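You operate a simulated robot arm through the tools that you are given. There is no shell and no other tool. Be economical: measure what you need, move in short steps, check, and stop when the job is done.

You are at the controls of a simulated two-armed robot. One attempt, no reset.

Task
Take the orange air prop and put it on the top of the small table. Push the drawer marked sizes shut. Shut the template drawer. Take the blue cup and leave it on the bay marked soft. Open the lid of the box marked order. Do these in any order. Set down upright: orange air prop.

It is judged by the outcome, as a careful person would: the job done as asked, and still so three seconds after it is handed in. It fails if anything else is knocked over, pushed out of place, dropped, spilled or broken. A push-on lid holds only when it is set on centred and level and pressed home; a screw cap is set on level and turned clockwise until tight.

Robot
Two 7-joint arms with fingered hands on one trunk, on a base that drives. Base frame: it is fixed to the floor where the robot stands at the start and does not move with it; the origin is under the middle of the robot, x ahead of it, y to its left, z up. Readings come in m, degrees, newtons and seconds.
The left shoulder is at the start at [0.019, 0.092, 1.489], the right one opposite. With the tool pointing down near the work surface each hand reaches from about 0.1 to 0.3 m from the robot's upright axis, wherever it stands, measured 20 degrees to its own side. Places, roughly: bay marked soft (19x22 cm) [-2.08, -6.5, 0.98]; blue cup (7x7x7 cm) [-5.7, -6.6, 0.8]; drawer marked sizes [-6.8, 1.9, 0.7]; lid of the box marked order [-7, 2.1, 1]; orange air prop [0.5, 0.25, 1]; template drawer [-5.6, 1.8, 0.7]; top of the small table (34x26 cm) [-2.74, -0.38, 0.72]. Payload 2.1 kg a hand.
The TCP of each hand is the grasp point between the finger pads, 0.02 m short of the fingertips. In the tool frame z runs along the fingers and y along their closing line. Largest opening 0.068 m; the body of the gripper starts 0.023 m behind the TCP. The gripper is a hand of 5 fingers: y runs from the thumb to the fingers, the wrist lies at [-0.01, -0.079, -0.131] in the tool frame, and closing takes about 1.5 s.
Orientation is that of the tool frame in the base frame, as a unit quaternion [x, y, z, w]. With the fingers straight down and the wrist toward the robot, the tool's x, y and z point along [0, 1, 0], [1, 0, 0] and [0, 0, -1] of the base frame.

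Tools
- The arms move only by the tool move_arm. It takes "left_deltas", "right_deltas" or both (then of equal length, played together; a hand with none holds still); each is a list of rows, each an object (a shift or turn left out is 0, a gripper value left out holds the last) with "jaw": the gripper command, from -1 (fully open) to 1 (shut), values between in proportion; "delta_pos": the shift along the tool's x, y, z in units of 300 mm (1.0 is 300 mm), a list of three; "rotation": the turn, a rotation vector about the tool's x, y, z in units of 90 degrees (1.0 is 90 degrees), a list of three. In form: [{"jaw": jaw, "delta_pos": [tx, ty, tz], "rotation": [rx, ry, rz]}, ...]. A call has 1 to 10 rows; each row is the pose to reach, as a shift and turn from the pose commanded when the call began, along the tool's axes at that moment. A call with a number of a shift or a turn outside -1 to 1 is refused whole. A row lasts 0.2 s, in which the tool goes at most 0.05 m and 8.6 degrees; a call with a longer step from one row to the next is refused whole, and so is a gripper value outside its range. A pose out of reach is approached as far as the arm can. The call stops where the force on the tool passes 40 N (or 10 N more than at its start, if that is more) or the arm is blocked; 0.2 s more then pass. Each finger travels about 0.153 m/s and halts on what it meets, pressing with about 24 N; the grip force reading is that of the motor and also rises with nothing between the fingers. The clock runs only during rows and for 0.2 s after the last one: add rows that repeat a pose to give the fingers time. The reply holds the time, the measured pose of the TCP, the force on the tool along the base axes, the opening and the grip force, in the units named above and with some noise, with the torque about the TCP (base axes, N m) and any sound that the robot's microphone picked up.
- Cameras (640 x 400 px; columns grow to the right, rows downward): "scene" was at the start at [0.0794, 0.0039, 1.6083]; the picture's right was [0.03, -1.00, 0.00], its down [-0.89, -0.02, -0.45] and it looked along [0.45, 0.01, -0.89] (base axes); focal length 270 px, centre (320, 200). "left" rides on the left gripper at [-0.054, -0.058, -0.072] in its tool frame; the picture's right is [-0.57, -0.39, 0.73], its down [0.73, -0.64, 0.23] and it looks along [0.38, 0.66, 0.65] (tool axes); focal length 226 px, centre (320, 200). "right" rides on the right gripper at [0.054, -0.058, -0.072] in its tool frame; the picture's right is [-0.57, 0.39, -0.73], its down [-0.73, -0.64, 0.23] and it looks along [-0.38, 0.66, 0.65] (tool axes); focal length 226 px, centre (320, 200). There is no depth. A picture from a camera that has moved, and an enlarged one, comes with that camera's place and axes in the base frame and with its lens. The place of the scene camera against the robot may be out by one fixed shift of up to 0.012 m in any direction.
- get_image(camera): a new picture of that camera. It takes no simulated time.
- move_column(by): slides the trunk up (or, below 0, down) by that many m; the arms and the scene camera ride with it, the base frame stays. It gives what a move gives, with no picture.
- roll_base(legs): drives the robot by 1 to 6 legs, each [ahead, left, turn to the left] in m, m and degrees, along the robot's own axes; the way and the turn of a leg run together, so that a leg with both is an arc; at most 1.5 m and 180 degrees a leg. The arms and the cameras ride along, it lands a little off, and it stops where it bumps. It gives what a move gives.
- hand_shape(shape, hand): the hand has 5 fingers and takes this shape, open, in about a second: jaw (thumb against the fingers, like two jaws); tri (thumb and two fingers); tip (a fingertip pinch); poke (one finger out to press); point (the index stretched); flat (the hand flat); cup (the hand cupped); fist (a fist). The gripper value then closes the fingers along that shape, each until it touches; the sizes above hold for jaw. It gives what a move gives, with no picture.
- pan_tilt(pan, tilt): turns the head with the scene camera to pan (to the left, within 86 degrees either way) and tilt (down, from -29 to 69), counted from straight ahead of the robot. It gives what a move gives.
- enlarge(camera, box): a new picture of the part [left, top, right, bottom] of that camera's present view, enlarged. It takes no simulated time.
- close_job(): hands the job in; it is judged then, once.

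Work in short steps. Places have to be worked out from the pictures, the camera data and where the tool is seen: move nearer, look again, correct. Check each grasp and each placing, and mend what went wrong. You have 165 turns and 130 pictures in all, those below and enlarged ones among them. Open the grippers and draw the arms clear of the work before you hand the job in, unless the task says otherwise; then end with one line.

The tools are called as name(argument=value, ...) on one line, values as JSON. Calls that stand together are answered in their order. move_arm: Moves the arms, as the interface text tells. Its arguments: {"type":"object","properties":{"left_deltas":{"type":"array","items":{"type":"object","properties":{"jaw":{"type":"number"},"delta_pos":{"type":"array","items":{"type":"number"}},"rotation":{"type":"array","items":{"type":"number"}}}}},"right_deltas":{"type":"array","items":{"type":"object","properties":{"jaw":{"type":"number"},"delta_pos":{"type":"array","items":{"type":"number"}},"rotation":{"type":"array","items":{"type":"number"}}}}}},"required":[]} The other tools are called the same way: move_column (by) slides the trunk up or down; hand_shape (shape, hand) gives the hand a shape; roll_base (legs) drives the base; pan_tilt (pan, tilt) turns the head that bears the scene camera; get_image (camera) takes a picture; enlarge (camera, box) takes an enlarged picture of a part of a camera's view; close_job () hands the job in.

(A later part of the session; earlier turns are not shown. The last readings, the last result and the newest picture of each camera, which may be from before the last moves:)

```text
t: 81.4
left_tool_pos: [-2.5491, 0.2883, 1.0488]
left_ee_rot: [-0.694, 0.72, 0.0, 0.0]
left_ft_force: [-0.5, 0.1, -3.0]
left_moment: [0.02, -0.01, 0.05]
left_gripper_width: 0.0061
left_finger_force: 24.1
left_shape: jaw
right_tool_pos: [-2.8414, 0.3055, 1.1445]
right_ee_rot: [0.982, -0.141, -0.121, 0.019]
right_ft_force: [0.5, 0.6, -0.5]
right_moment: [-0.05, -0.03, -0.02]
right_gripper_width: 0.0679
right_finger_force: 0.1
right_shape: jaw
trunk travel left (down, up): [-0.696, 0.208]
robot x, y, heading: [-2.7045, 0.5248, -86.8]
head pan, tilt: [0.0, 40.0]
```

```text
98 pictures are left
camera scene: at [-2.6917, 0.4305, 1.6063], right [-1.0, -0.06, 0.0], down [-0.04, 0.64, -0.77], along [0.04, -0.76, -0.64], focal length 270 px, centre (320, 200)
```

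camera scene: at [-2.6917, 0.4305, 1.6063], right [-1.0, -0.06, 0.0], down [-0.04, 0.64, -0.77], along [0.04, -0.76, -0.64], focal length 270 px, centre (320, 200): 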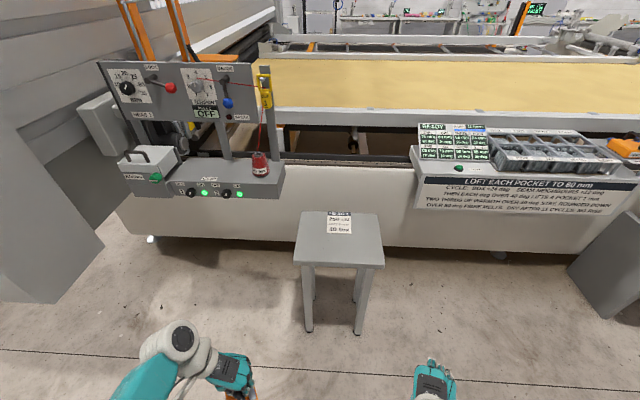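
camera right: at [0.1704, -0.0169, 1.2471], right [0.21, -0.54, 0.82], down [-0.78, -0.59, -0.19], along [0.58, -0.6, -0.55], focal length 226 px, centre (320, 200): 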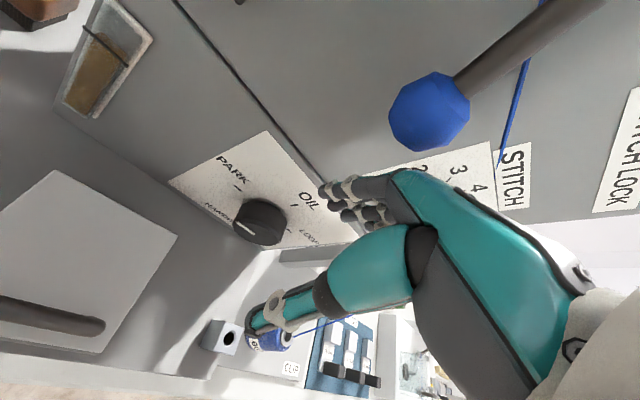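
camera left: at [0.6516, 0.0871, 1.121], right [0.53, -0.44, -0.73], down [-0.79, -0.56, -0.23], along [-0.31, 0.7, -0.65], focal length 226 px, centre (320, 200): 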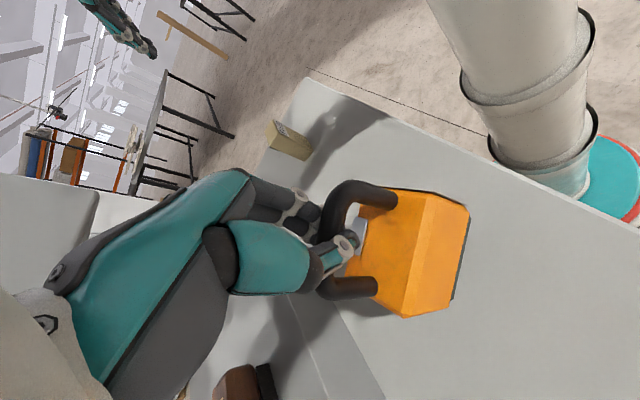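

The small table's top is centred near (-2.73, -0.36) with a label at the far side; its front legs are at y≈-0.29, so my base must stay behind y≈-0.04. I straighten, slide right and come up to it.

roll_base(legs=[[0, 0, -3.2], [0.3, -0.17, 0], [0.23, 0, 0]])

pan_tilt(pan=15, tilt=60)

get_image(camera="scene")

get_image(camera="left")

```text
t: 85.4
left_tool_pos: [-2.7314, -0.2561, 1.0485]
left_ee_rot: [-0.674, 0.738, 0.001, 0.001]
left_ft_force: [-0.3, -0.5, -3.1]
left_moment: [-0.03, 0.02, 0.0]
left_gripper_width: 0.0062
left_finger_force: 24.2
left_shape: jaw
right_tool_pos: [-3.0229, -0.223, 1.1442]
right_ee_rot: [0.978, -0.169, -0.122, 0.016]
right_ft_force: [0.9, -0.9, 0.2]
right_moment: [-0.06, 0.01, -0.01]
right_gripper_width: 0.0678
right_finger_force: 0.1
right_shape: jaw
trunk travel left (down, up): [-0.696, 0.208]
robot x, y, heading: [-2.8729, -0.0074, -90.0]
head pan, tilt: [0.0, 40.0]
```

```text
t: 86.2
left_tool_pos: [-2.7306, -0.2566, 1.0485]
left_ee_rot: [-0.674, 0.738, 0.0, -0.001]
left_ft_force: [0.2, -0.1, -1.7]
left_moment: [0.01, 0.02, -0.02]
left_gripper_width: 0.006
left_finger_force: 24.0
left_shape: jaw
right_tool_pos: [-3.0237, -0.2222, 1.1436]
right_ee_rot: [0.978, -0.169, -0.122, 0.015]
right_ft_force: [0.7, 0.4, 0.2]
right_moment: [0.0, 0.01, 0.0]
right_gripper_width: 0.0676
right_finger_force: 0.0
right_shape: jaw
trunk travel left (down, up): [-0.696, 0.208]
robot x, y, heading: [-2.879, -0.0093, -89.9]
head pan, tilt: [15.0, 60.0]
```

```text
97 pictures are left
camera scene: at [-2.8497, -0.0846, 1.5796], right [-0.97, -0.26, 0.0], down [-0.23, 0.84, -0.5], along [0.13, -0.48, -0.87], focal length 270 px, centre (320, 200)
```

scene: 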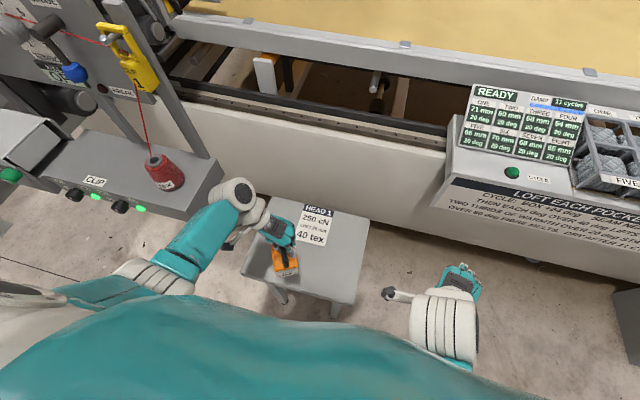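

```text
96 pictures are left
camera left: at [-2.668, -0.2066, 1.1208], right [0.44, 0.53, -0.73], down [0.57, -0.79, -0.23], along [-0.7, -0.31, -0.65], focal length 226 px, centre (320, 200)
```

left: 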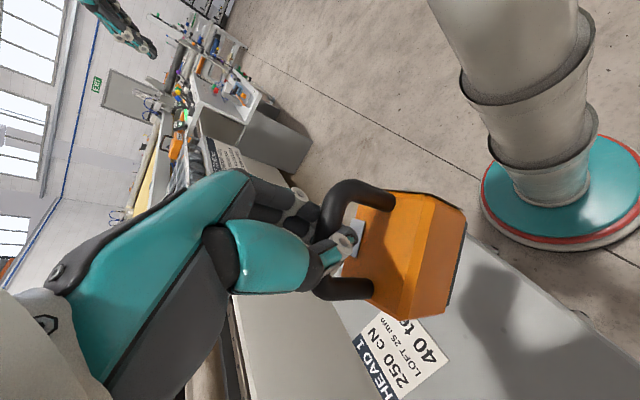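

The prop hangs over the near edge of the table. I reach 7 cm farther out, then lower the trunk 18 cm.

move_arm(left_deltas=[{"delta_pos": [0.08, 0, 0]}, {"delta_pos": [0.16, 0, 0]}, {"delta_pos": [0.24, 0, 0]}])

move_column(by=-0.18)

get_image(camera="left")

get_image(camera="scene")

```text
t: 87.0
left_tool_pos: [-2.7412, -0.3301, 1.0497]
left_ee_rot: [-0.674, 0.739, 0.0, -0.001]
left_ft_force: [0.2, 0.8, -3.0]
left_moment: [-0.01, 0.0, 0.01]
left_gripper_width: 0.0059
left_finger_force: 24.1
left_shape: jaw
right_tool_pos: [-3.0232, -0.2222, 1.1437]
right_ee_rot: [0.978, -0.168, -0.123, 0.014]
right_ft_force: [0.4, 0.0, 0.8]
right_moment: [0.0, 0.01, -0.02]
right_gripper_width: 0.0675
right_finger_force: 0.1
right_shape: jaw
trunk travel left (down, up): [-0.696, 0.208]
robot x, y, heading: [-2.8737, -0.0085, -89.8]
head pan, tilt: [15.0, 60.0]
```

```text
t: 88.7
left_tool_pos: [-2.738, -0.3266, 0.8831]
left_ee_rot: [-0.674, 0.739, 0.001, 0.002]
left_ft_force: [0.6, -0.6, -3.0]
left_moment: [0.03, 0.0, -0.01]
left_gripper_width: 0.006
left_finger_force: 23.6
left_shape: jaw
right_tool_pos: [-3.0498, -0.2233, 0.9811]
right_ee_rot: [0.973, -0.132, -0.185, 0.03]
right_ft_force: [-0.4, 0.1, -0.2]
right_moment: [0.02, 0.04, 0.0]
right_gripper_width: 0.0675
right_finger_force: 0.1
right_shape: jaw
trunk travel left (down, up): [-0.531, 0.372]
robot x, y, heading: [-2.8711, -0.0089, -89.7]
head pan, tilt: [15.0, 60.0]
stopped: the arm was blocked; the commanded pose is now the measured one
```

```text
95 pictures are left
camera left: at [-2.6745, -0.2777, 0.9554], right [0.44, 0.53, -0.73], down [0.57, -0.79, -0.23], along [-0.69, -0.31, -0.65], focal length 226 px, centre (320, 200)
```

left: 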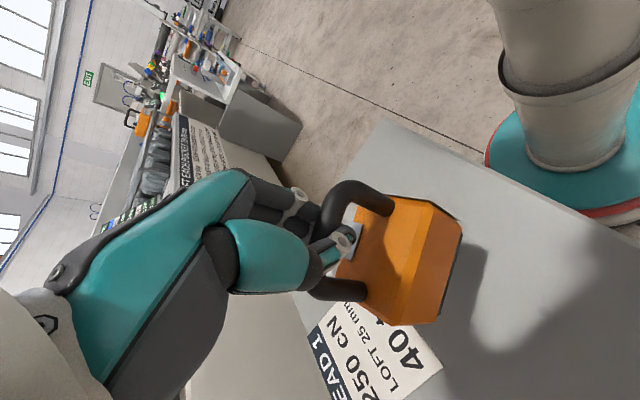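

```text
94 pictures are left
camera scene: at [-2.8498, -0.0909, 1.4146], right [-0.97, -0.26, 0.0], down [-0.23, 0.84, -0.5], along [0.13, -0.48, -0.87], focal length 270 px, centre (320, 200)
```

scene: 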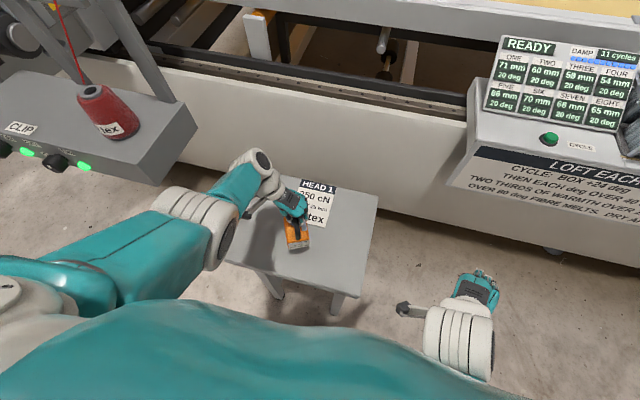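

The prop hangs above the table just by the label. I pull it back 2 cm, and lower 4 cm with the arm.

move_arm(left_deltas=[{"delta_pos": [-0.06, 0, 0]}, {"delta_pos": [-0.06, 0, 0.07]}, {"delta_pos": [-0.06, 0, 0.13]}])

get_image(camera="left")

```text
t: 89.5
left_tool_pos: [-2.7396, -0.3049, 0.8579]
left_ee_rot: [-0.675, 0.738, 0.001, 0.001]
left_ft_force: [-0.3, -0.2, -1.8]
left_moment: [0.01, 0.02, -0.02]
left_gripper_width: 0.0058
left_finger_force: 24.7
left_shape: jaw
left hand out of reach, approached as far as the arm can: row 3
right_tool_pos: [-3.0506, -0.2238, 0.9813]
right_ee_rot: [0.974, -0.131, -0.185, 0.031]
right_ft_force: [0.2, -0.3, 1.0]
right_moment: [-0.01, 0.03, 0.0]
right_gripper_width: 0.0676
right_finger_force: 0.1
right_shape: jaw
trunk travel left (down, up): [-0.531, 0.372]
robot x, y, heading: [-2.8729, -0.0117, -89.9]
head pan, tilt: [15.0, 60.0]
```

```text
93 pictures are left
camera left: at [-2.676, -0.256, 0.9305], right [0.44, 0.53, -0.73], down [0.57, -0.79, -0.23], along [-0.69, -0.31, -0.65], focal length 226 px, centre (320, 200)
```

left: 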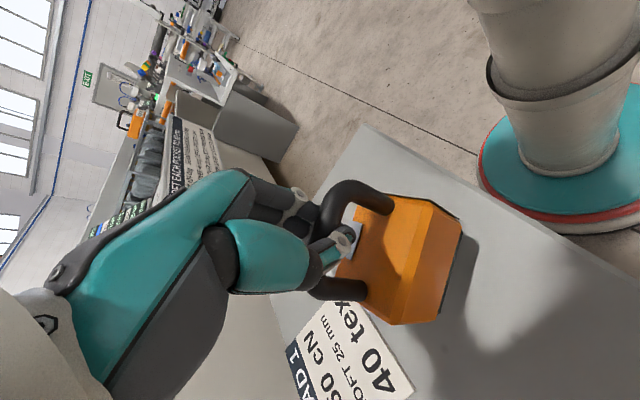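

Still a few centimetres above. I lower the trunk 2.5 cm and read the force.

move_column(by=-0.025)

get_image(camera="left")

```text
t: 90.2
left_tool_pos: [-2.7384, -0.3033, 0.8307]
left_ee_rot: [-0.675, 0.738, 0.002, 0.001]
left_ft_force: [-0.9, -0.5, -2.5]
left_moment: [-0.01, 0.01, -0.03]
left_gripper_width: 0.0061
left_finger_force: 23.6
left_shape: jaw
right_tool_pos: [-3.0738, -0.225, 0.9588]
right_ee_rot: [0.964, -0.082, -0.25, 0.044]
right_ft_force: [0.6, -0.3, 0.3]
right_moment: [-0.01, -0.01, 0.03]
right_gripper_width: 0.0676
right_finger_force: 0.1
right_shape: jaw
trunk travel left (down, up): [-0.505, 0.398]
robot x, y, heading: [-2.8764, -0.0144, -89.7]
head pan, tilt: [15.0, 60.0]
stopped: the arm was blocked; the commanded pose is now the measured one
```

```text
92 pictures are left
camera left: at [-2.6749, -0.2553, 0.9033], right [0.44, 0.53, -0.73], down [0.57, -0.79, -0.23], along [-0.7, -0.31, -0.65], focal length 226 px, centre (320, 200)
```

left: 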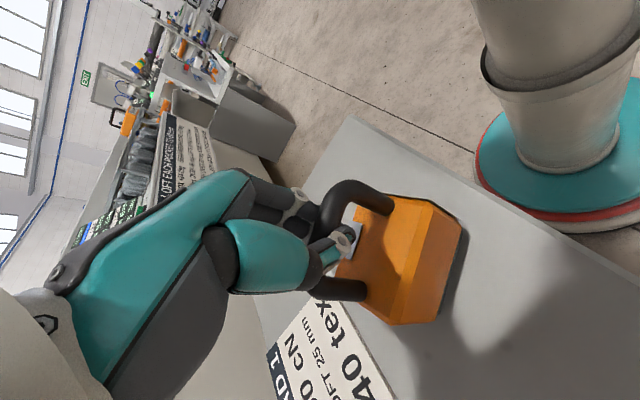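

The right arm keeps getting shoved as the trunk lowers, so I raise that hand by about 11 cm to relieve it, then lower further.

move_arm(right_deltas=[{"delta_pos": [-0.06, 0, -0.11]}, {"delta_pos": [-0.12, 0, -0.22]}, {"delta_pos": [-0.18, 0, -0.33]}])

move_column(by=-0.012)

enlarge(camera="scene", box=[220, 160, 380, 260])

```text
t: 91.0
left_tool_pos: [-2.7383, -0.3056, 0.8318]
left_ee_rot: [-0.674, 0.739, 0.0, 0.0]
left_ft_force: [-0.8, -0.5, -2.3]
left_moment: [-0.01, 0.04, -0.02]
left_gripper_width: 0.006
left_finger_force: 24.2
left_shape: jaw
right_tool_pos: [-3.0764, -0.241, 1.025]
right_ee_rot: [0.958, -0.065, -0.275, 0.045]
right_ft_force: [-0.3, 0.2, 0.6]
right_moment: [0.02, 0.02, 0.03]
right_gripper_width: 0.0678
right_finger_force: 0.1
right_shape: jaw
right hand out of reach, approached as far as the arm can: row 2, 3
trunk travel left (down, up): [-0.505, 0.398]
robot x, y, heading: [-2.879, -0.0081, -89.8]
head pan, tilt: [15.0, 60.0]
```

```text
t: 91.5
left_tool_pos: [-2.7369, -0.3052, 0.8196]
left_ee_rot: [-0.675, 0.738, 0.0, 0.002]
left_ft_force: [0.1, -0.5, 2.2]
left_moment: [-0.04, 0.01, 0.02]
left_gripper_width: 0.0044
left_finger_force: 24.1
left_shape: jaw
right_tool_pos: [-3.0851, -0.2459, 1.018]
right_ee_rot: [0.946, -0.043, -0.317, 0.054]
right_ft_force: [0.2, 0.8, 0.1]
right_moment: [-0.01, 0.02, 0.0]
right_gripper_width: 0.0678
right_finger_force: 0.0
right_shape: jaw
trunk travel left (down, up): [-0.493, 0.41]
robot x, y, heading: [-2.8714, -0.0109, -89.8]
head pan, tilt: [15.0, 60.0]
stopped: the arm was blocked; the commanded pose is now the measured one
```

```text
4.00 times, centred on (300, 210) of scene
camera zoom: at [-2.8497, -0.0935, 1.3766], right [-0.97, -0.26, 0.0], down [-0.23, 0.84, -0.5], along [0.13, -0.48, -0.87], focal length 1079 px, centre (400, 160)
```

zoom: 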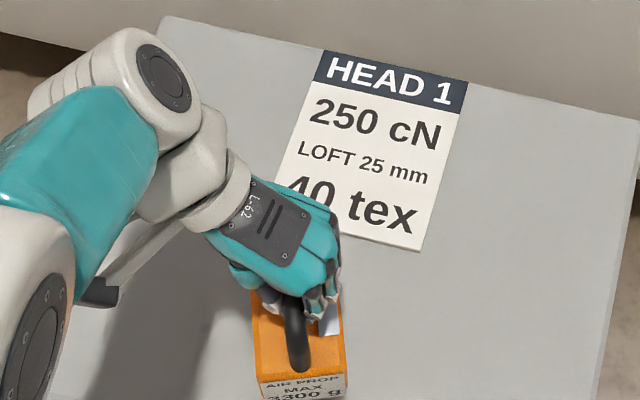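

Force turned from hanging to pressing, so it touches the table. I check how far it is from the near edge before releasing.

enlarge(camera="scene", box=[200, 160, 400, 285])

get_image(camera="left")

```text
3.20 times, centred on (300, 222) of scene
camera zoom: at [-2.8497, -0.0935, 1.3766], right [-0.97, -0.26, 0.0], down [-0.23, 0.84, -0.5], along [0.13, -0.48, -0.87], focal length 863 px, centre (384, 128)
```

zoom: 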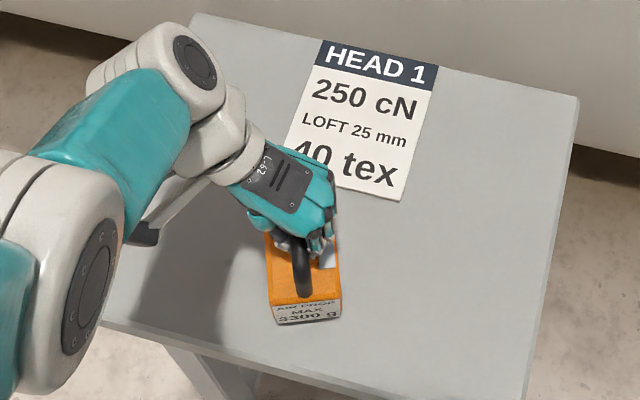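

```text
89 pictures are left
camera left: at [-2.6746, -0.2555, 0.891], right [0.44, 0.53, -0.73], down [0.57, -0.79, -0.23], along [-0.69, -0.31, -0.65], focal length 226 px, centre (320, 200)
```

left: 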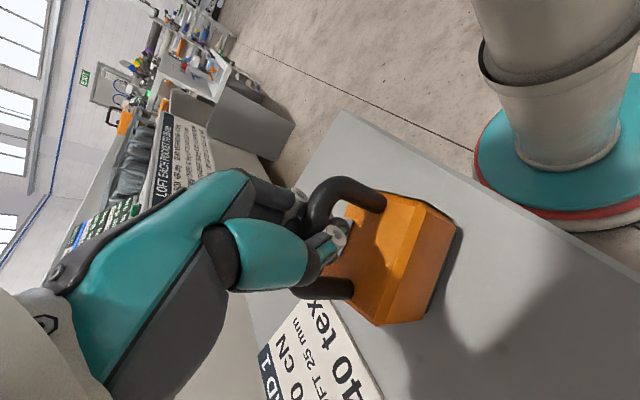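

It stands wholly on the table, a few centimetres from the edge and clear of the label. I open the hand and look.

move_arm(left_deltas=[{"jaw": 0.5}, {"jaw": 0}, {"jaw": -0.5}, {"jaw": -1}, {"jaw": -1}, {"jaw": -1}])

get_image(camera="left")

```text
t: 93.0
left_tool_pos: [-2.7385, -0.3037, 0.8191]
left_ee_rot: [-0.674, 0.738, 0.0, 0.001]
left_ft_force: [-0.1, 0.3, -0.4]
left_moment: [0.01, -0.01, 0.01]
left_gripper_width: 0.0678
left_finger_force: 0.1
left_shape: jaw
right_tool_pos: [-3.0846, -0.2463, 1.0183]
right_ee_rot: [0.946, -0.044, -0.316, 0.055]
right_ft_force: [1.0, -0.3, -0.2]
right_moment: [-0.01, 0.0, 0.0]
right_gripper_width: 0.0677
right_finger_force: 0.0
right_shape: jaw
trunk travel left (down, up): [-0.493, 0.41]
robot x, y, heading: [-2.8737, -0.012, -89.9]
head pan, tilt: [15.0, 60.0]
```

```text
88 pictures are left
camera left: at [-2.6749, -0.2554, 0.8912], right [0.44, 0.53, -0.73], down [0.57, -0.79, -0.23], along [-0.69, -0.31, -0.65], focal length 226 px, centre (320, 200)
```

left: 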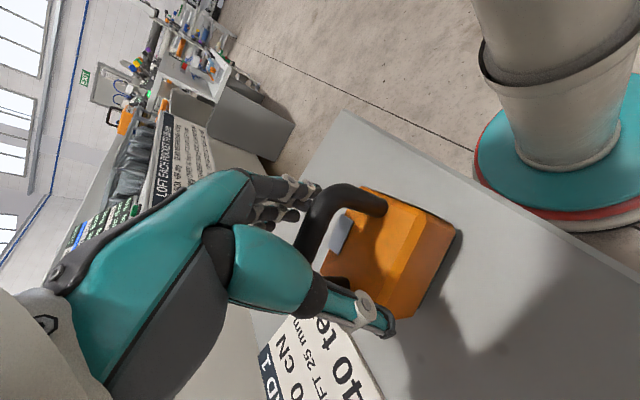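

Released and standing. I raise the trunk 12 cm to clear it and look.

move_column(by=0.12)

get_image(camera="scene")

```text
t: 94.5
left_tool_pos: [-2.7376, -0.3039, 0.9401]
left_ee_rot: [-0.674, 0.739, 0.0, 0.002]
left_ft_force: [0.5, 1.3, -0.2]
left_moment: [0.03, -0.01, -0.03]
left_gripper_width: 0.068
left_finger_force: 0.0
left_shape: jaw
right_tool_pos: [-3.0968, -0.2469, 1.1421]
right_ee_rot: [0.932, -0.021, -0.357, 0.059]
right_ft_force: [0.6, -0.6, 0.4]
right_moment: [-0.01, 0.0, 0.04]
right_gripper_width: 0.068
right_finger_force: 0.0
right_shape: jaw
trunk travel left (down, up): [-0.613, 0.29]
robot x, y, heading: [-2.8756, -0.0076, -90.1]
head pan, tilt: [15.0, 60.0]
```

```text
87 pictures are left
camera scene: at [-2.8498, -0.0867, 1.497], right [-0.97, -0.26, 0.0], down [-0.23, 0.84, -0.5], along [0.13, -0.48, -0.87], focal length 270 px, centre (320, 200)
```

scene: 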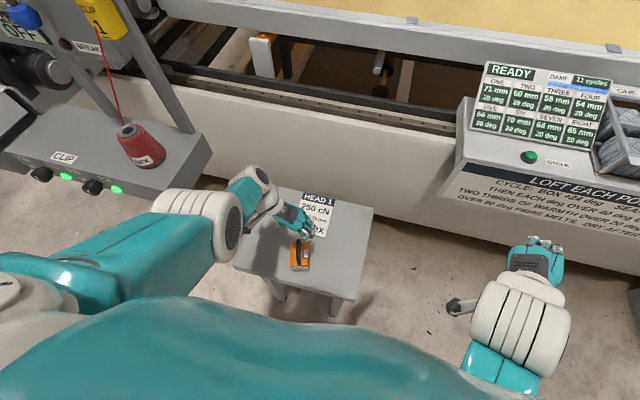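

The prop stands upright on the small table. I back away, turn toward -x and survey the drawer area.

roll_base(legs=[[-0.45, 0, 0], [0, 0, -90]])

pan_tilt(pan=-15, tilt=15)

get_image(camera="scene")

```text
t: 101.1
left_tool_pos: [-3.1711, 0.3236, 0.9392]
left_ee_rot: [0.065, 0.998, -0.001, 0.001]
left_ft_force: [-0.1, 0.1, 0.1]
left_moment: [0.03, 0.0, 0.0]
left_gripper_width: 0.068
left_finger_force: 0.0
left_shape: jaw
right_tool_pos: [-3.1018, 0.6802, 1.1442]
right_ee_rot: [-0.63, 0.686, 0.293, 0.215]
right_ft_force: [-0.2, -0.1, 0.4]
right_moment: [-0.03, 0.01, -0.01]
right_gripper_width: 0.0679
right_finger_force: 0.1
right_shape: jaw
trunk travel left (down, up): [-0.613, 0.29]
robot x, y, heading: [-2.8741, 0.4483, 178.3]
head pan, tilt: [15.0, 60.0]
```

```text
t: 102.2
left_tool_pos: [-3.1718, 0.323, 0.9403]
left_ee_rot: [0.065, 0.998, -0.001, 0.001]
left_ft_force: [-0.3, 0.2, 0.3]
left_moment: [-0.02, -0.01, -0.02]
left_gripper_width: 0.0679
left_finger_force: 0.1
left_shape: jaw
right_tool_pos: [-3.1034, 0.6801, 1.1436]
right_ee_rot: [-0.63, 0.685, 0.295, 0.215]
right_ft_force: [0.0, 0.4, -1.1]
right_moment: [0.02, -0.03, 0.0]
right_gripper_width: 0.0678
right_finger_force: 0.0
right_shape: jaw
trunk travel left (down, up): [-0.613, 0.29]
robot x, y, heading: [-2.8787, 0.4459, 177.6]
head pan, tilt: [-15.0, 15.0]
```

```text
86 pictures are left
camera scene: at [-2.9685, 0.4795, 1.5633], right [0.29, 0.96, 0.0], down [0.25, -0.08, -0.97], along [-0.92, 0.28, -0.26], focal length 270 px, centre (320, 200)
```

scene: 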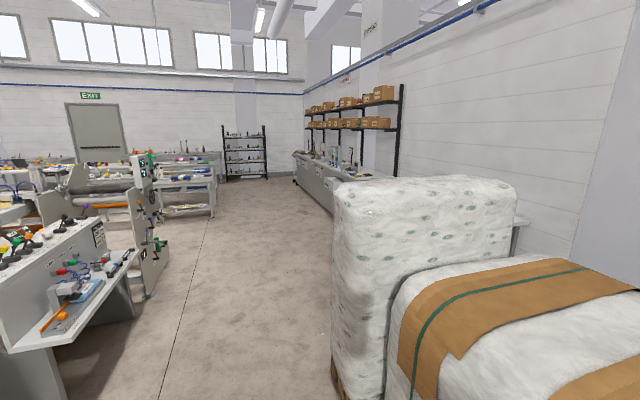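

The bench with drawers is along the right wall beyond the pallets. I drive 2.7 m up the aisle and look right at it.

roll_base(legs=[[0, 0, 2], [1.4, 0, 0], [1.3, 0, 0]])

pan_tilt(pan=-70, tilt=25)

get_image(camera="scene")

```text
t: 115.4
left_tool_pos: [-5.7898, 0.2089, 0.9401]
left_ee_rot: [0.015, 1.0, 0.0, 0.001]
left_ft_force: [-0.4, -0.4, 0.7]
left_moment: [0.01, 0.0, 0.05]
left_gripper_width: 0.0679
left_finger_force: 0.1
left_shape: jaw
right_tool_pos: [-5.7568, 0.5701, 1.1442]
right_ee_rot: [0.664, -0.653, -0.304, -0.2]
right_ft_force: [1.9, -1.4, 0.6]
right_moment: [0.0, 0.03, 0.01]
right_gripper_width: 0.0677
right_finger_force: 0.1
right_shape: jaw
trunk travel left (down, up): [-0.613, 0.29]
robot x, y, heading: [-5.5033, 0.3669, -176.1]
head pan, tilt: [-15.0, 15.0]
```

```text
t: 116.6
left_tool_pos: [-5.7886, 0.2103, 0.9397]
left_ee_rot: [0.015, 1.0, 0.0, 0.001]
left_ft_force: [-0.5, 0.7, -0.3]
left_moment: [-0.01, -0.01, 0.0]
left_gripper_width: 0.0678
left_finger_force: 0.0
left_shape: jaw
right_tool_pos: [-5.7565, 0.5722, 1.1443]
right_ee_rot: [0.664, -0.653, -0.305, -0.2]
right_ft_force: [0.7, -0.4, -0.6]
right_moment: [-0.03, -0.01, -0.03]
right_gripper_width: 0.0677
right_finger_force: 0.0
right_shape: jaw
trunk travel left (down, up): [-0.613, 0.29]
robot x, y, heading: [-5.5059, 0.3682, -176.4]
head pan, tilt: [-70.0, 25.0]
```

```text
85 pictures are left
camera scene: at [-5.5485, 0.4507, 1.5472], right [0.92, 0.4, 0.0], down [0.17, -0.39, -0.91], along [-0.37, 0.83, -0.42], focal length 270 px, centre (320, 200)
```

scene: 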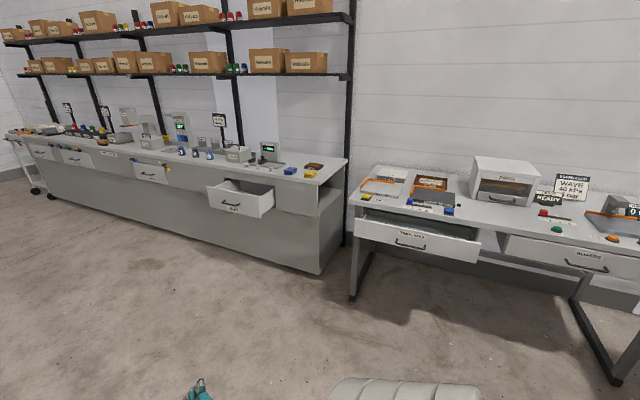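

Two drawers stand open: one on the long bench (left) and one on the right table. I read the labels.

enlarge(camera="scene", box=[340, 150, 500, 250])

enlarge(camera="scene", box=[180, 130, 340, 230])

```text
4.00 times, centred on (420, 200) of scene
camera zoom: at [-5.5485, 0.4507, 1.5472], right [0.92, 0.4, 0.0], down [0.17, -0.39, -0.91], along [-0.37, 0.83, -0.42], focal length 1079 px, centre (-80, 200)
```

zoom: 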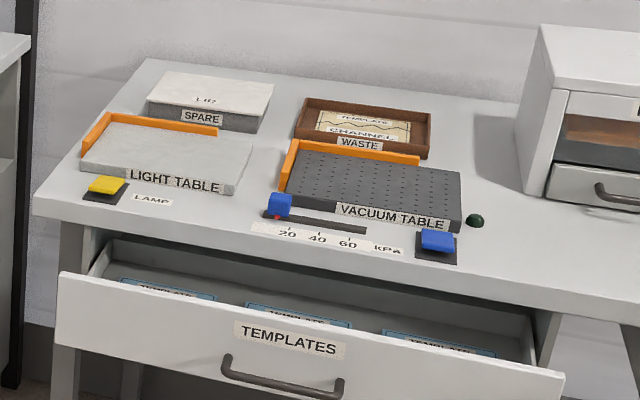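

```text
4.00 times, centred on (260, 180) of scene
camera zoom: at [-5.5485, 0.4507, 1.5472], right [0.92, 0.4, 0.0], down [0.17, -0.39, -0.91], along [-0.37, 0.83, -0.42], focal length 1079 px, centre (560, 280)
```

zoom: 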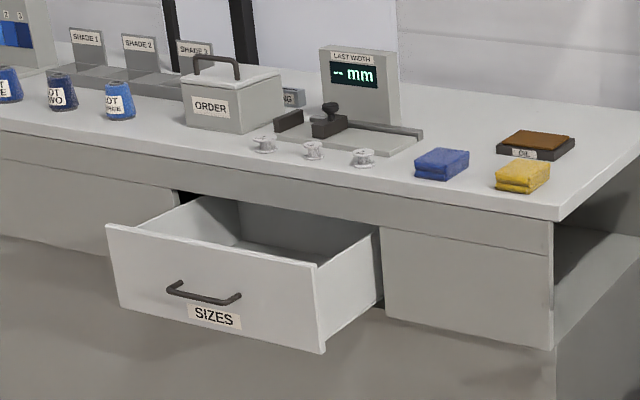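

The left open drawer is SIZES (ORDER box just above it) and the right one is TEMPLATES. I turn to face the bench wall and bring the left hand round so its fingers point forward, for pushing.

roll_base(legs=[[0, 0, -93.5], [0.35, 0, 0]])

move_arm(left_deltas=[{"delta_pos": [0.03, 0, -0.04], "rotation": [-0.054, 0.054, -0.054]}, {"delta_pos": [0.06, 0, -0.08], "rotation": [-0.108, 0.108, -0.108]}, {"delta_pos": [0.09, 0, -0.12], "rotation": [-0.162, 0.162, -0.162]}, {"delta_pos": [0.12, 0, -0.16], "rotation": [-0.216, 0.216, -0.216]}, {"delta_pos": [0.15, 0, -0.2], "rotation": [-0.27, 0.27, -0.27]}, {"delta_pos": [0.18, 0, -0.24], "rotation": [-0.324, 0.324, -0.324]}, {"delta_pos": [0.21, 0, -0.28], "rotation": [-0.378, 0.378, -0.378]}, {"delta_pos": [0.24, 0, -0.3], "rotation": [-0.432, 0.432, -0.432]}, {"delta_pos": [0.27, 0, -0.3], "rotation": [-0.486, 0.486, -0.486]}, {"delta_pos": [0.27, 0, -0.3], "rotation": [-0.54, 0.54, -0.54]}])

move_arm(left_deltas=[{"rotation": [-0.054, 0.054, -0.054]}, {"rotation": [-0.108, 0.108, -0.108]}, {"rotation": [-0.162, 0.162, -0.162]}, {"rotation": [-0.216, 0.216, -0.216]}, {"rotation": [-0.23, 0.23, -0.23]}])

pan_tilt(pan=0, tilt=40)

get_image(camera="scene")

```text
t: 122.8
left_tool_pos: [-5.6597, 0.9997, 0.9394]
left_ee_rot: [0.729, 0.685, -0.002, 0.001]
left_ft_force: [0.3, 0.3, -0.3]
left_moment: [0.01, 0.01, -0.03]
left_gripper_width: 0.0678
left_finger_force: 0.1
left_shape: jaw
right_tool_pos: [-5.302, 0.9558, 1.1433]
right_ee_rot: [0.007, 0.931, 0.067, 0.358]
right_ft_force: [0.3, -0.4, 0.2]
right_moment: [-0.01, 0.01, 0.0]
right_gripper_width: 0.0676
right_finger_force: 0.0
right_shape: jaw
trunk travel left (down, up): [-0.613, 0.29]
robot x, y, heading: [-5.5163, 0.7108, 91.9]
head pan, tilt: [-70.0, 25.0]
```

```text
t: 125.0
left_tool_pos: [-5.654, 1.0775, 1.0358]
left_ee_rot: [0.276, 0.79, 0.547, 0.016]
left_ft_force: [-0.3, 0.3, -1.1]
left_moment: [0.02, -0.02, -0.01]
left_gripper_width: 0.0678
left_finger_force: 0.0
left_shape: jaw
left hand out of reach, approached as far as the arm can: row 10
right_tool_pos: [-5.3002, 0.9553, 1.1435]
right_ee_rot: [0.008, 0.931, 0.069, 0.358]
right_ft_force: [-0.7, -0.1, -0.8]
right_moment: [-0.01, 0.0, 0.01]
right_gripper_width: 0.0674
right_finger_force: 0.1
right_shape: jaw
trunk travel left (down, up): [-0.613, 0.29]
robot x, y, heading: [-5.5166, 0.7072, 91.8]
head pan, tilt: [-70.0, 25.0]
```

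```text
t: 126.2
left_tool_pos: [-5.6527, 1.0419, 1.0802]
left_ee_rot: [0.025, 0.709, 0.705, 0.021]
left_ft_force: [-0.7, -0.1, 0.3]
left_moment: [-0.01, 0.0, 0.0]
left_gripper_width: 0.0681
left_finger_force: 0.1
left_shape: jaw
left hand out of reach, approached as far as the arm can: row 1, 2, 3, 4, 5
right_tool_pos: [-5.3004, 0.9561, 1.1442]
right_ee_rot: [0.008, 0.931, 0.069, 0.357]
right_ft_force: [0.3, 0.7, 0.8]
right_moment: [-0.01, -0.03, 0.02]
right_gripper_width: 0.0674
right_finger_force: 0.2
right_shape: jaw
trunk travel left (down, up): [-0.613, 0.29]
robot x, y, heading: [-5.517, 0.7111, 91.7]
head pan, tilt: [-70.0, 25.0]
```

```text
t: 127.6
left_tool_pos: [-5.6535, 1.042, 1.0795]
left_ee_rot: [0.027, 0.709, 0.704, 0.022]
left_ft_force: [-0.7, -0.1, -0.4]
left_moment: [-0.02, 0.0, 0.02]
left_gripper_width: 0.0676
left_finger_force: 0.1
left_shape: jaw
right_tool_pos: [-5.3007, 0.9559, 1.1437]
right_ee_rot: [0.008, 0.931, 0.068, 0.359]
right_ft_force: [0.1, -0.6, 1.1]
right_moment: [-0.02, -0.01, 0.0]
right_gripper_width: 0.0677
right_finger_force: 0.1
right_shape: jaw
trunk travel left (down, up): [-0.613, 0.29]
robot x, y, heading: [-5.5163, 0.713, 92.1]
head pan, tilt: [0.0, 40.0]
```

```text
82 pictures are left
camera scene: at [-5.5108, 0.8116, 1.5239], right [1.0, 0.03, 0.0], down [0.02, -0.64, -0.77], along [-0.02, 0.77, -0.64], focal length 270 px, centre (320, 200)
```

scene: 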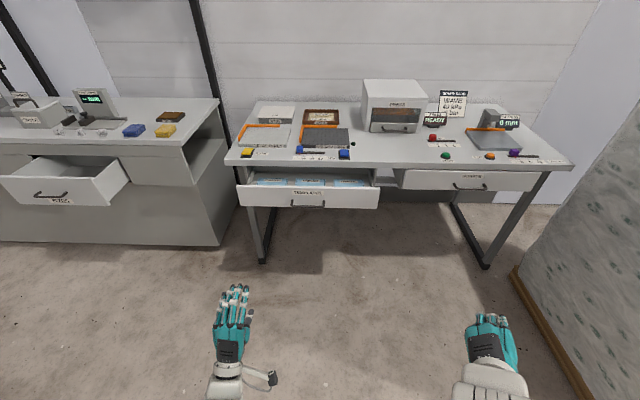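

Left fingers now point forward. The template drawer front is at about (-5.6, 1.84, 0.7), closed plane near y≈1.98. I make a fist, pull the right hand back and up, and lower the trunk to drawer height.

hand_shape(shape="fist", hand="left")

move_arm(right_deltas=[{"delta_pos": [-0.08, -0.095, -0.095]}, {"delta_pos": [-0.16, -0.19, -0.19]}, {"delta_pos": [-0.243, -0.287, -0.285]}])

move_column(by=-0.36)

get_image(camera="left")

get_image(camera="scene")

```text
t: 128.5
left_tool_pos: [-5.6538, 1.0416, 1.0806]
left_ee_rot: [0.026, 0.71, 0.704, 0.021]
left_ft_force: [-1.8, 0.3, -0.5]
left_moment: [0.06, 0.0, 0.0]
left_gripper_width: 0.0001
left_finger_force: 0.1
left_shape: fist
right_tool_pos: [-5.3019, 0.9562, 1.1441]
right_ee_rot: [0.008, 0.931, 0.068, 0.358]
right_ft_force: [0.7, 0.0, 0.0]
right_moment: [-0.03, 0.0, -0.01]
right_gripper_width: 0.0674
right_finger_force: 0.1
right_shape: jaw
trunk travel left (down, up): [-0.613, 0.29]
robot x, y, heading: [-5.5163, 0.713, 91.8]
head pan, tilt: [0.0, 40.0]
```

```text
t: 129.3
left_tool_pos: [-5.6539, 1.0412, 1.0797]
left_ee_rot: [0.026, 0.709, 0.704, 0.022]
left_ft_force: [0.1, 0.4, 0.8]
left_moment: [-0.01, -0.02, 0.04]
left_gripper_width: 0.0
left_finger_force: 0.2
left_shape: fist
right_tool_pos: [-5.3041, 0.9492, 1.1468]
right_ee_rot: [0.004, 0.926, 0.076, 0.37]
right_ft_force: [-0.1, -0.1, 0.0]
right_moment: [0.0, 0.02, -0.01]
right_gripper_width: 0.0678
right_finger_force: 0.1
right_shape: jaw
right hand out of reach, approached as far as the arm can: row 1, 2, 3
trunk travel left (down, up): [-0.613, 0.29]
robot x, y, heading: [-5.5168, 0.7116, 91.6]
head pan, tilt: [0.0, 40.0]
```

```text
t: 132.8
left_tool_pos: [-5.6629, 1.0432, 0.7231]
left_ee_rot: [0.028, 0.707, 0.706, 0.013]
left_ft_force: [-0.2, 0.1, 0.4]
left_moment: [0.0, 0.0, 0.0]
left_gripper_width: 0.0
left_finger_force: 0.1
left_shape: fist
right_tool_pos: [-5.3017, 0.9479, 0.7654]
right_ee_rot: [-0.041, 0.914, 0.032, 0.402]
right_ft_force: [0.6, 1.1, -0.2]
right_moment: [-0.01, -0.04, 0.01]
right_gripper_width: 0.0678
right_finger_force: 0.0
right_shape: jaw
trunk travel left (down, up): [-0.253, 0.65]
robot x, y, heading: [-5.5167, 0.7103, 91.8]
head pan, tilt: [0.0, 40.0]
```

```text
81 pictures are left
camera left: at [-5.614, 0.968, 0.6622], right [0.6, 0.69, -0.4], down [-0.73, 0.27, -0.63], along [-0.32, 0.67, 0.67], focal length 226 px, centre (320, 200)
```

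left: 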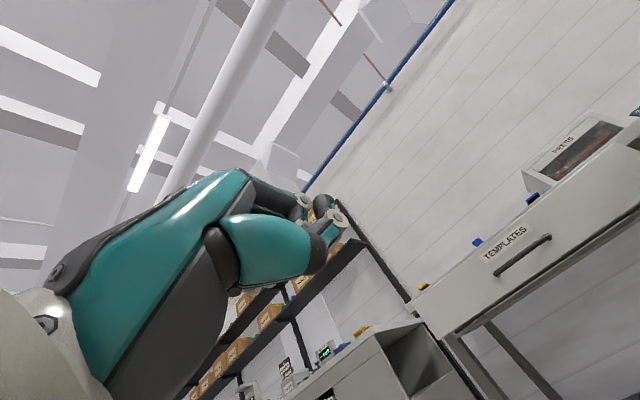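

```text
80 pictures are left
camera scene: at [-5.5121, 0.849, 1.1619], right [1.0, 0.03, 0.0], down [0.02, -0.64, -0.77], along [-0.02, 0.77, -0.64], focal length 270 px, centre (320, 200)
```

scene: 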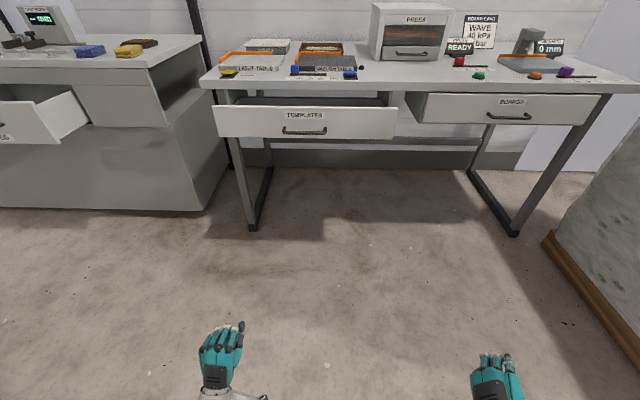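

By triangulation the template drawer front is at y≈1.77, z≈0.76, centred on x≈-5.59; closed plane about y≈1.90. I raise 3 cm, line the fist up with the centre and drive near it.

move_column(by=0.03)

roll_base(legs=[[0, 0, -1.8], [0, -0.065, 0], [0.58, 0, 0]])

get_image(camera="scene")

```text
t: 133.3
left_tool_pos: [-5.6631, 1.0434, 0.741]
left_ee_rot: [0.029, 0.706, 0.708, 0.013]
left_ft_force: [0.6, 0.6, 0.6]
left_moment: [-0.02, 0.0, 0.03]
left_gripper_width: 0.0001
left_finger_force: 0.0
left_shape: fist
right_tool_pos: [-5.2991, 0.9477, 0.786]
right_ee_rot: [-0.052, 0.908, 0.037, 0.414]
right_ft_force: [0.5, -0.8, 0.0]
right_moment: [-0.03, 0.0, 0.0]
right_gripper_width: 0.0675
right_finger_force: 0.1
right_shape: jaw
trunk travel left (down, up): [-0.272, 0.632]
robot x, y, heading: [-5.5155, 0.708, 91.9]
head pan, tilt: [0.0, 40.0]
stopped: the arm was blocked; the commanded pose is now the measured one
```

```text
t: 137.6
left_tool_pos: [-5.5871, 1.6319, 0.7403]
left_ee_rot: [0.042, 0.706, 0.706, 0.025]
left_ft_force: [0.4, 0.1, -0.5]
left_moment: [-0.01, 0.0, 0.03]
left_gripper_width: 0.0002
left_finger_force: 0.0
left_shape: fist
right_tool_pos: [-5.2264, 1.523, 0.7861]
right_ee_rot: [-0.034, 0.909, 0.028, 0.415]
right_ft_force: [-0.3, 0.0, -0.1]
right_moment: [0.0, 0.02, 0.03]
right_gripper_width: 0.0675
right_finger_force: 0.1
right_shape: jaw
trunk travel left (down, up): [-0.272, 0.632]
robot x, y, heading: [-5.4551, 1.2972, 89.9]
head pan, tilt: [0.0, 40.0]
```

```text
79 pictures are left
camera scene: at [-5.4429, 1.4291, 1.1806], right [1.0, -0.01, 0.0], down [0.0, -0.64, -0.77], along [0.0, 0.77, -0.64], focal length 270 px, centre (320, 200)
```

scene: 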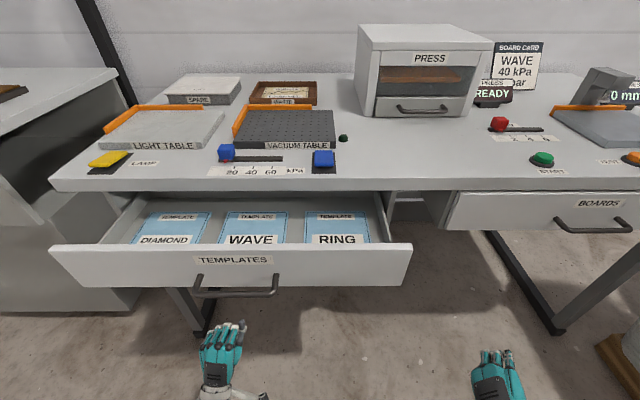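

The fist is lined up just below the label, near the handle. I drive on 0.14 m and read the contact force.

roll_base(legs=[[0.14, 0, 0]])

get_image(camera="scene")

```text
t: 138.9
left_tool_pos: [-5.5844, 1.7745, 0.7409]
left_ee_rot: [0.042, 0.706, 0.707, 0.025]
left_ft_force: [0.2, -0.4, -1.1]
left_moment: [-0.05, 0.02, 0.02]
left_gripper_width: 0.0001
left_finger_force: 0.0
left_shape: fist
right_tool_pos: [-5.2251, 1.6681, 0.7851]
right_ee_rot: [-0.033, 0.909, 0.028, 0.415]
right_ft_force: [-0.7, 0.8, 0.7]
right_moment: [0.01, -0.03, 0.0]
right_gripper_width: 0.0677
right_finger_force: 0.1
right_shape: jaw
trunk travel left (down, up): [-0.272, 0.632]
robot x, y, heading: [-5.4518, 1.4362, 89.6]
head pan, tilt: [0.0, 40.0]
```

```text
78 pictures are left
camera scene: at [-5.4418, 1.5734, 1.1806], right [1.0, -0.01, 0.0], down [0.0, -0.64, -0.77], along [0.01, 0.77, -0.64], focal length 270 px, centre (320, 200)
```

scene: 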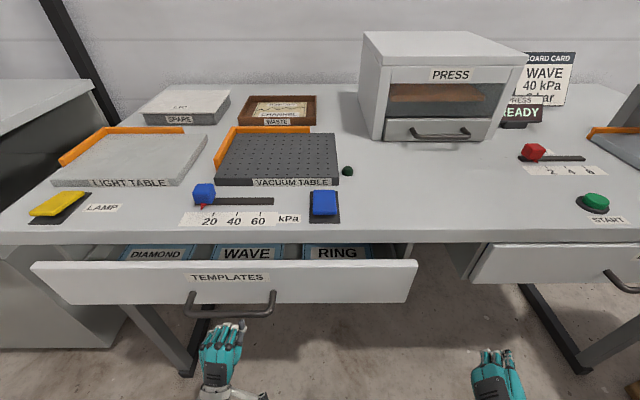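

Not in contact yet; the handle is just ahead of the knuckles. I go on 8 cm.

roll_base(legs=[[0.08, 0, 0]])

get_image(camera="scene")

```text
t: 140.0
left_tool_pos: [-5.5871, 1.8283, 0.7403]
left_ee_rot: [0.043, 0.703, 0.709, 0.024]
left_ft_force: [0.6, -19.9, -5.7]
left_moment: [0.2, 0.08, -0.27]
left_gripper_width: 0.0634
left_finger_force: 0.0
left_shape: fist
right_tool_pos: [-5.2248, 1.7244, 0.786]
right_ee_rot: [-0.035, 0.909, 0.029, 0.415]
right_ft_force: [0.0, 0.0, -0.3]
right_moment: [0.01, -0.03, 0.04]
right_gripper_width: 0.0679
right_finger_force: 0.0
right_shape: jaw
trunk travel left (down, up): [-0.272, 0.632]
robot x, y, heading: [-5.4533, 1.4974, 89.6]
head pan, tilt: [0.0, 40.0]
stopped in leg 1: the force on the tool passed its limit at 126 N (the readings are from after the stop); the commanded pose is now the measured one
```

```text
77 pictures are left
camera scene: at [-5.4417, 1.6286, 1.1807], right [1.0, 0.0, 0.0], down [0.0, -0.64, -0.77], along [0.0, 0.77, -0.64], focal length 270 px, centre (320, 200)
```

scene: 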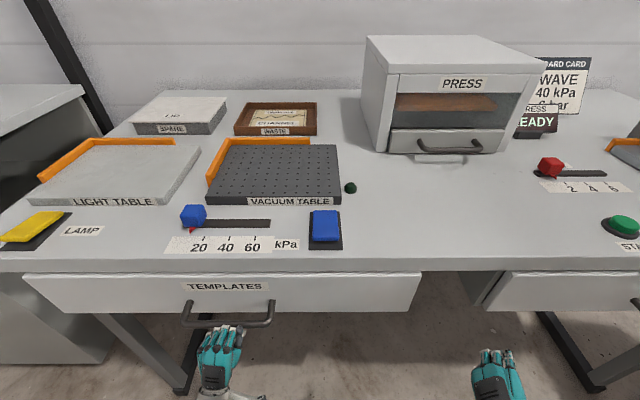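

A hard stop at 126 N suggests the drawer reached its end; it looks level with the closed BOARDS drawer. I check enlarged.

enlarge(camera="scene", box=[380, 240, 540, 340])

```text
4.00 times, centred on (460, 290) of scene
camera zoom: at [-5.4417, 1.6286, 1.1807], right [1.0, 0.0, 0.0], down [0.0, -0.64, -0.77], along [0.0, 0.77, -0.64], focal length 1079 px, centre (-240, -160)
```

zoom: 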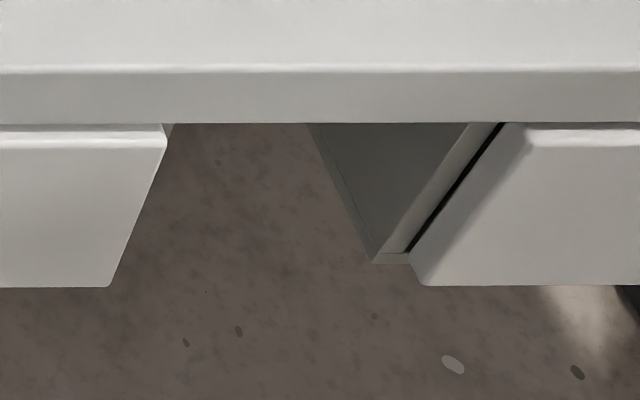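

It looks at most a few millimetres proud of the BOARDS drawer. I press a bit more with the arm.

move_arm(left_deltas=[{"delta_pos": [0, 0, 0.02]}, {"delta_pos": [0, 0, 0.04]}, {"delta_pos": [0, 0, 0.06]}, {"delta_pos": [0, 0, 0.08]}])

enlarge(camera="scene", box=[380, 240, 540, 340])

```text
t: 140.3
left_tool_pos: [-5.5884, 1.8277, 0.7404]
left_ee_rot: [0.041, 0.704, 0.709, 0.023]
left_ft_force: [1.5, -26.4, -0.4]
left_moment: [0.26, 0.07, -0.15]
left_gripper_width: 0.0636
left_finger_force: 0.1
left_shape: fist
right_tool_pos: [-5.2258, 1.7228, 0.7863]
right_ee_rot: [-0.035, 0.909, 0.031, 0.415]
right_ft_force: [-0.2, -0.2, 0.8]
right_moment: [0.02, 0.01, -0.02]
right_gripper_width: 0.0678
right_finger_force: 0.1
right_shape: jaw
trunk travel left (down, up): [-0.272, 0.632]
robot x, y, heading: [-5.4501, 1.4972, 89.8]
head pan, tilt: [0.0, 40.0]
stopped in row 1 (left hand): the force on the tool passed its limit at 47 N (the readings are from after the stop); the commanded pose is now the measured one
```

```text
4.00 times, centred on (460, 290) of scene
camera zoom: at [-5.4417, 1.6269, 1.181], right [1.0, 0.0, 0.0], down [0.0, -0.64, -0.77], along [0.0, 0.77, -0.64], focal length 1079 px, centre (-240, -160)
```

zoom: 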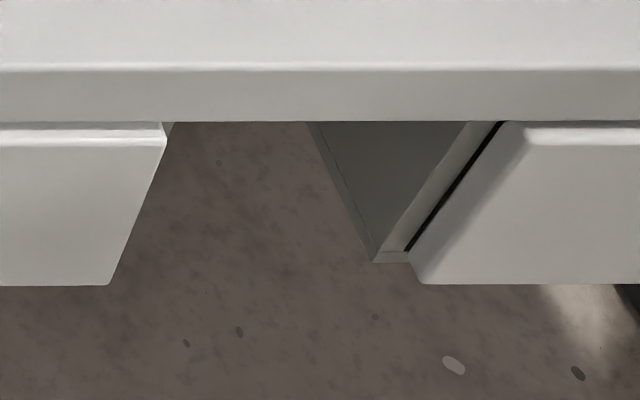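

It is now level with BOARDS and solid against its stop. I back off 10 cm and check the drawer stays shut (not hooked on the fingers).

roll_base(legs=[[-0.12, 0, 0]])

get_image(camera="scene")

```text
t: 141.6
left_tool_pos: [-5.5871, 1.7148, 0.7394]
left_ee_rot: [0.043, 0.705, 0.708, 0.025]
left_ft_force: [0.5, -0.3, 0.6]
left_moment: [0.02, 0.01, -0.02]
left_gripper_width: 0.0001
left_finger_force: 0.1
left_shape: fist
right_tool_pos: [-5.2254, 1.6078, 0.7856]
right_ee_rot: [-0.034, 0.908, 0.029, 0.416]
right_ft_force: [0.3, 0.0, 0.0]
right_moment: [0.01, -0.01, -0.01]
right_gripper_width: 0.0675
right_finger_force: 0.0
right_shape: jaw
trunk travel left (down, up): [-0.272, 0.632]
robot x, y, heading: [-5.4493, 1.3776, 89.7]
head pan, tilt: [0.0, 40.0]
```

```text
74 pictures are left
camera scene: at [-5.4421, 1.5132, 1.1805], right [1.0, -0.01, 0.0], down [0.0, -0.64, -0.77], along [0.01, 0.77, -0.64], focal length 270 px, centre (320, 200)
```

scene: 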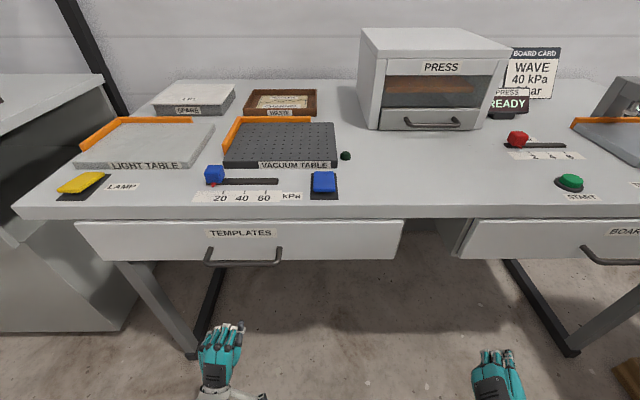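

Template drawer is shut. I back off, slide left along the bench toward the SIZES drawer, and look.

roll_base(legs=[[-0.4, 0, 0], [0, 1.22, 0]])

get_image(camera="scene")

```text
t: 149.9
left_tool_pos: [-6.8131, 1.33, 0.7392]
left_ee_rot: [0.047, 0.704, 0.708, 0.029]
left_ft_force: [0.7, -0.6, 0.5]
left_moment: [0.04, 0.0, 0.0]
left_gripper_width: 0.0
left_finger_force: 0.0
left_shape: fist
right_tool_pos: [-6.4525, 1.2194, 0.7854]
right_ee_rot: [-0.027, 0.909, 0.027, 0.416]
right_ft_force: [0.1, 1.1, -0.8]
right_moment: [-0.02, 0.01, -0.03]
right_gripper_width: 0.0676
right_finger_force: 0.0
right_shape: jaw
trunk travel left (down, up): [-0.272, 0.632]
robot x, y, heading: [-6.6781, 0.9915, 88.6]
head pan, tilt: [0.0, 40.0]
```

```text
73 pictures are left
camera scene: at [-6.6702, 1.1266, 1.1805], right [1.0, -0.02, 0.0], down [-0.01, -0.64, -0.77], along [0.01, 0.77, -0.64], focal length 270 px, centre (320, 200)
```

scene: 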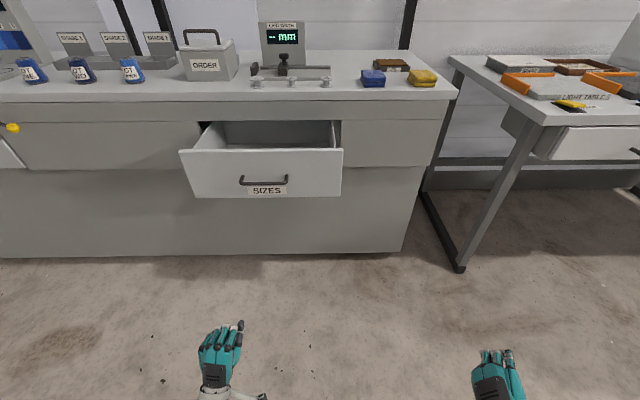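

The SIZES drawer front is about 1.80 in y with its centre near x≈-6.83, z≈0.74; the fist is lined up. I straighten and drive up close.

roll_base(legs=[[0, 0, 1.4], [0.37, 0, 0]])

get_image(camera="scene")

```text
t: 152.7
left_tool_pos: [-6.8305, 1.7049, 0.7387]
left_ee_rot: [0.033, 0.705, 0.708, 0.016]
left_ft_force: [-0.2, -1.1, -0.3]
left_moment: [0.02, -0.01, 0.01]
left_gripper_width: 0.0001
left_finger_force: 0.0
left_shape: fist
right_tool_pos: [-6.467, 1.6069, 0.7862]
right_ee_rot: [-0.045, 0.908, 0.035, 0.416]
right_ft_force: [0.5, -0.3, 0.3]
right_moment: [0.05, 0.03, 0.0]
right_gripper_width: 0.0677
right_finger_force: 0.1
right_shape: jaw
trunk travel left (down, up): [-0.272, 0.632]
robot x, y, heading: [-6.6856, 1.3757, 91.1]
head pan, tilt: [0.0, 40.0]
```

```text
72 pictures are left
camera scene: at [-6.6802, 1.5066, 1.1806], right [1.0, 0.02, 0.0], down [0.01, -0.64, -0.77], along [-0.02, 0.77, -0.64], focal length 270 px, centre (320, 200)
```

scene: 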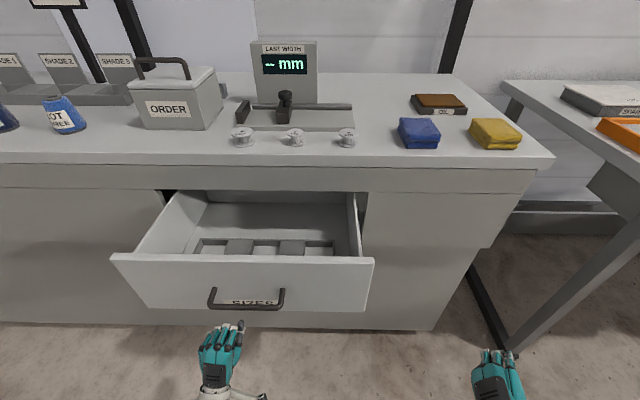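

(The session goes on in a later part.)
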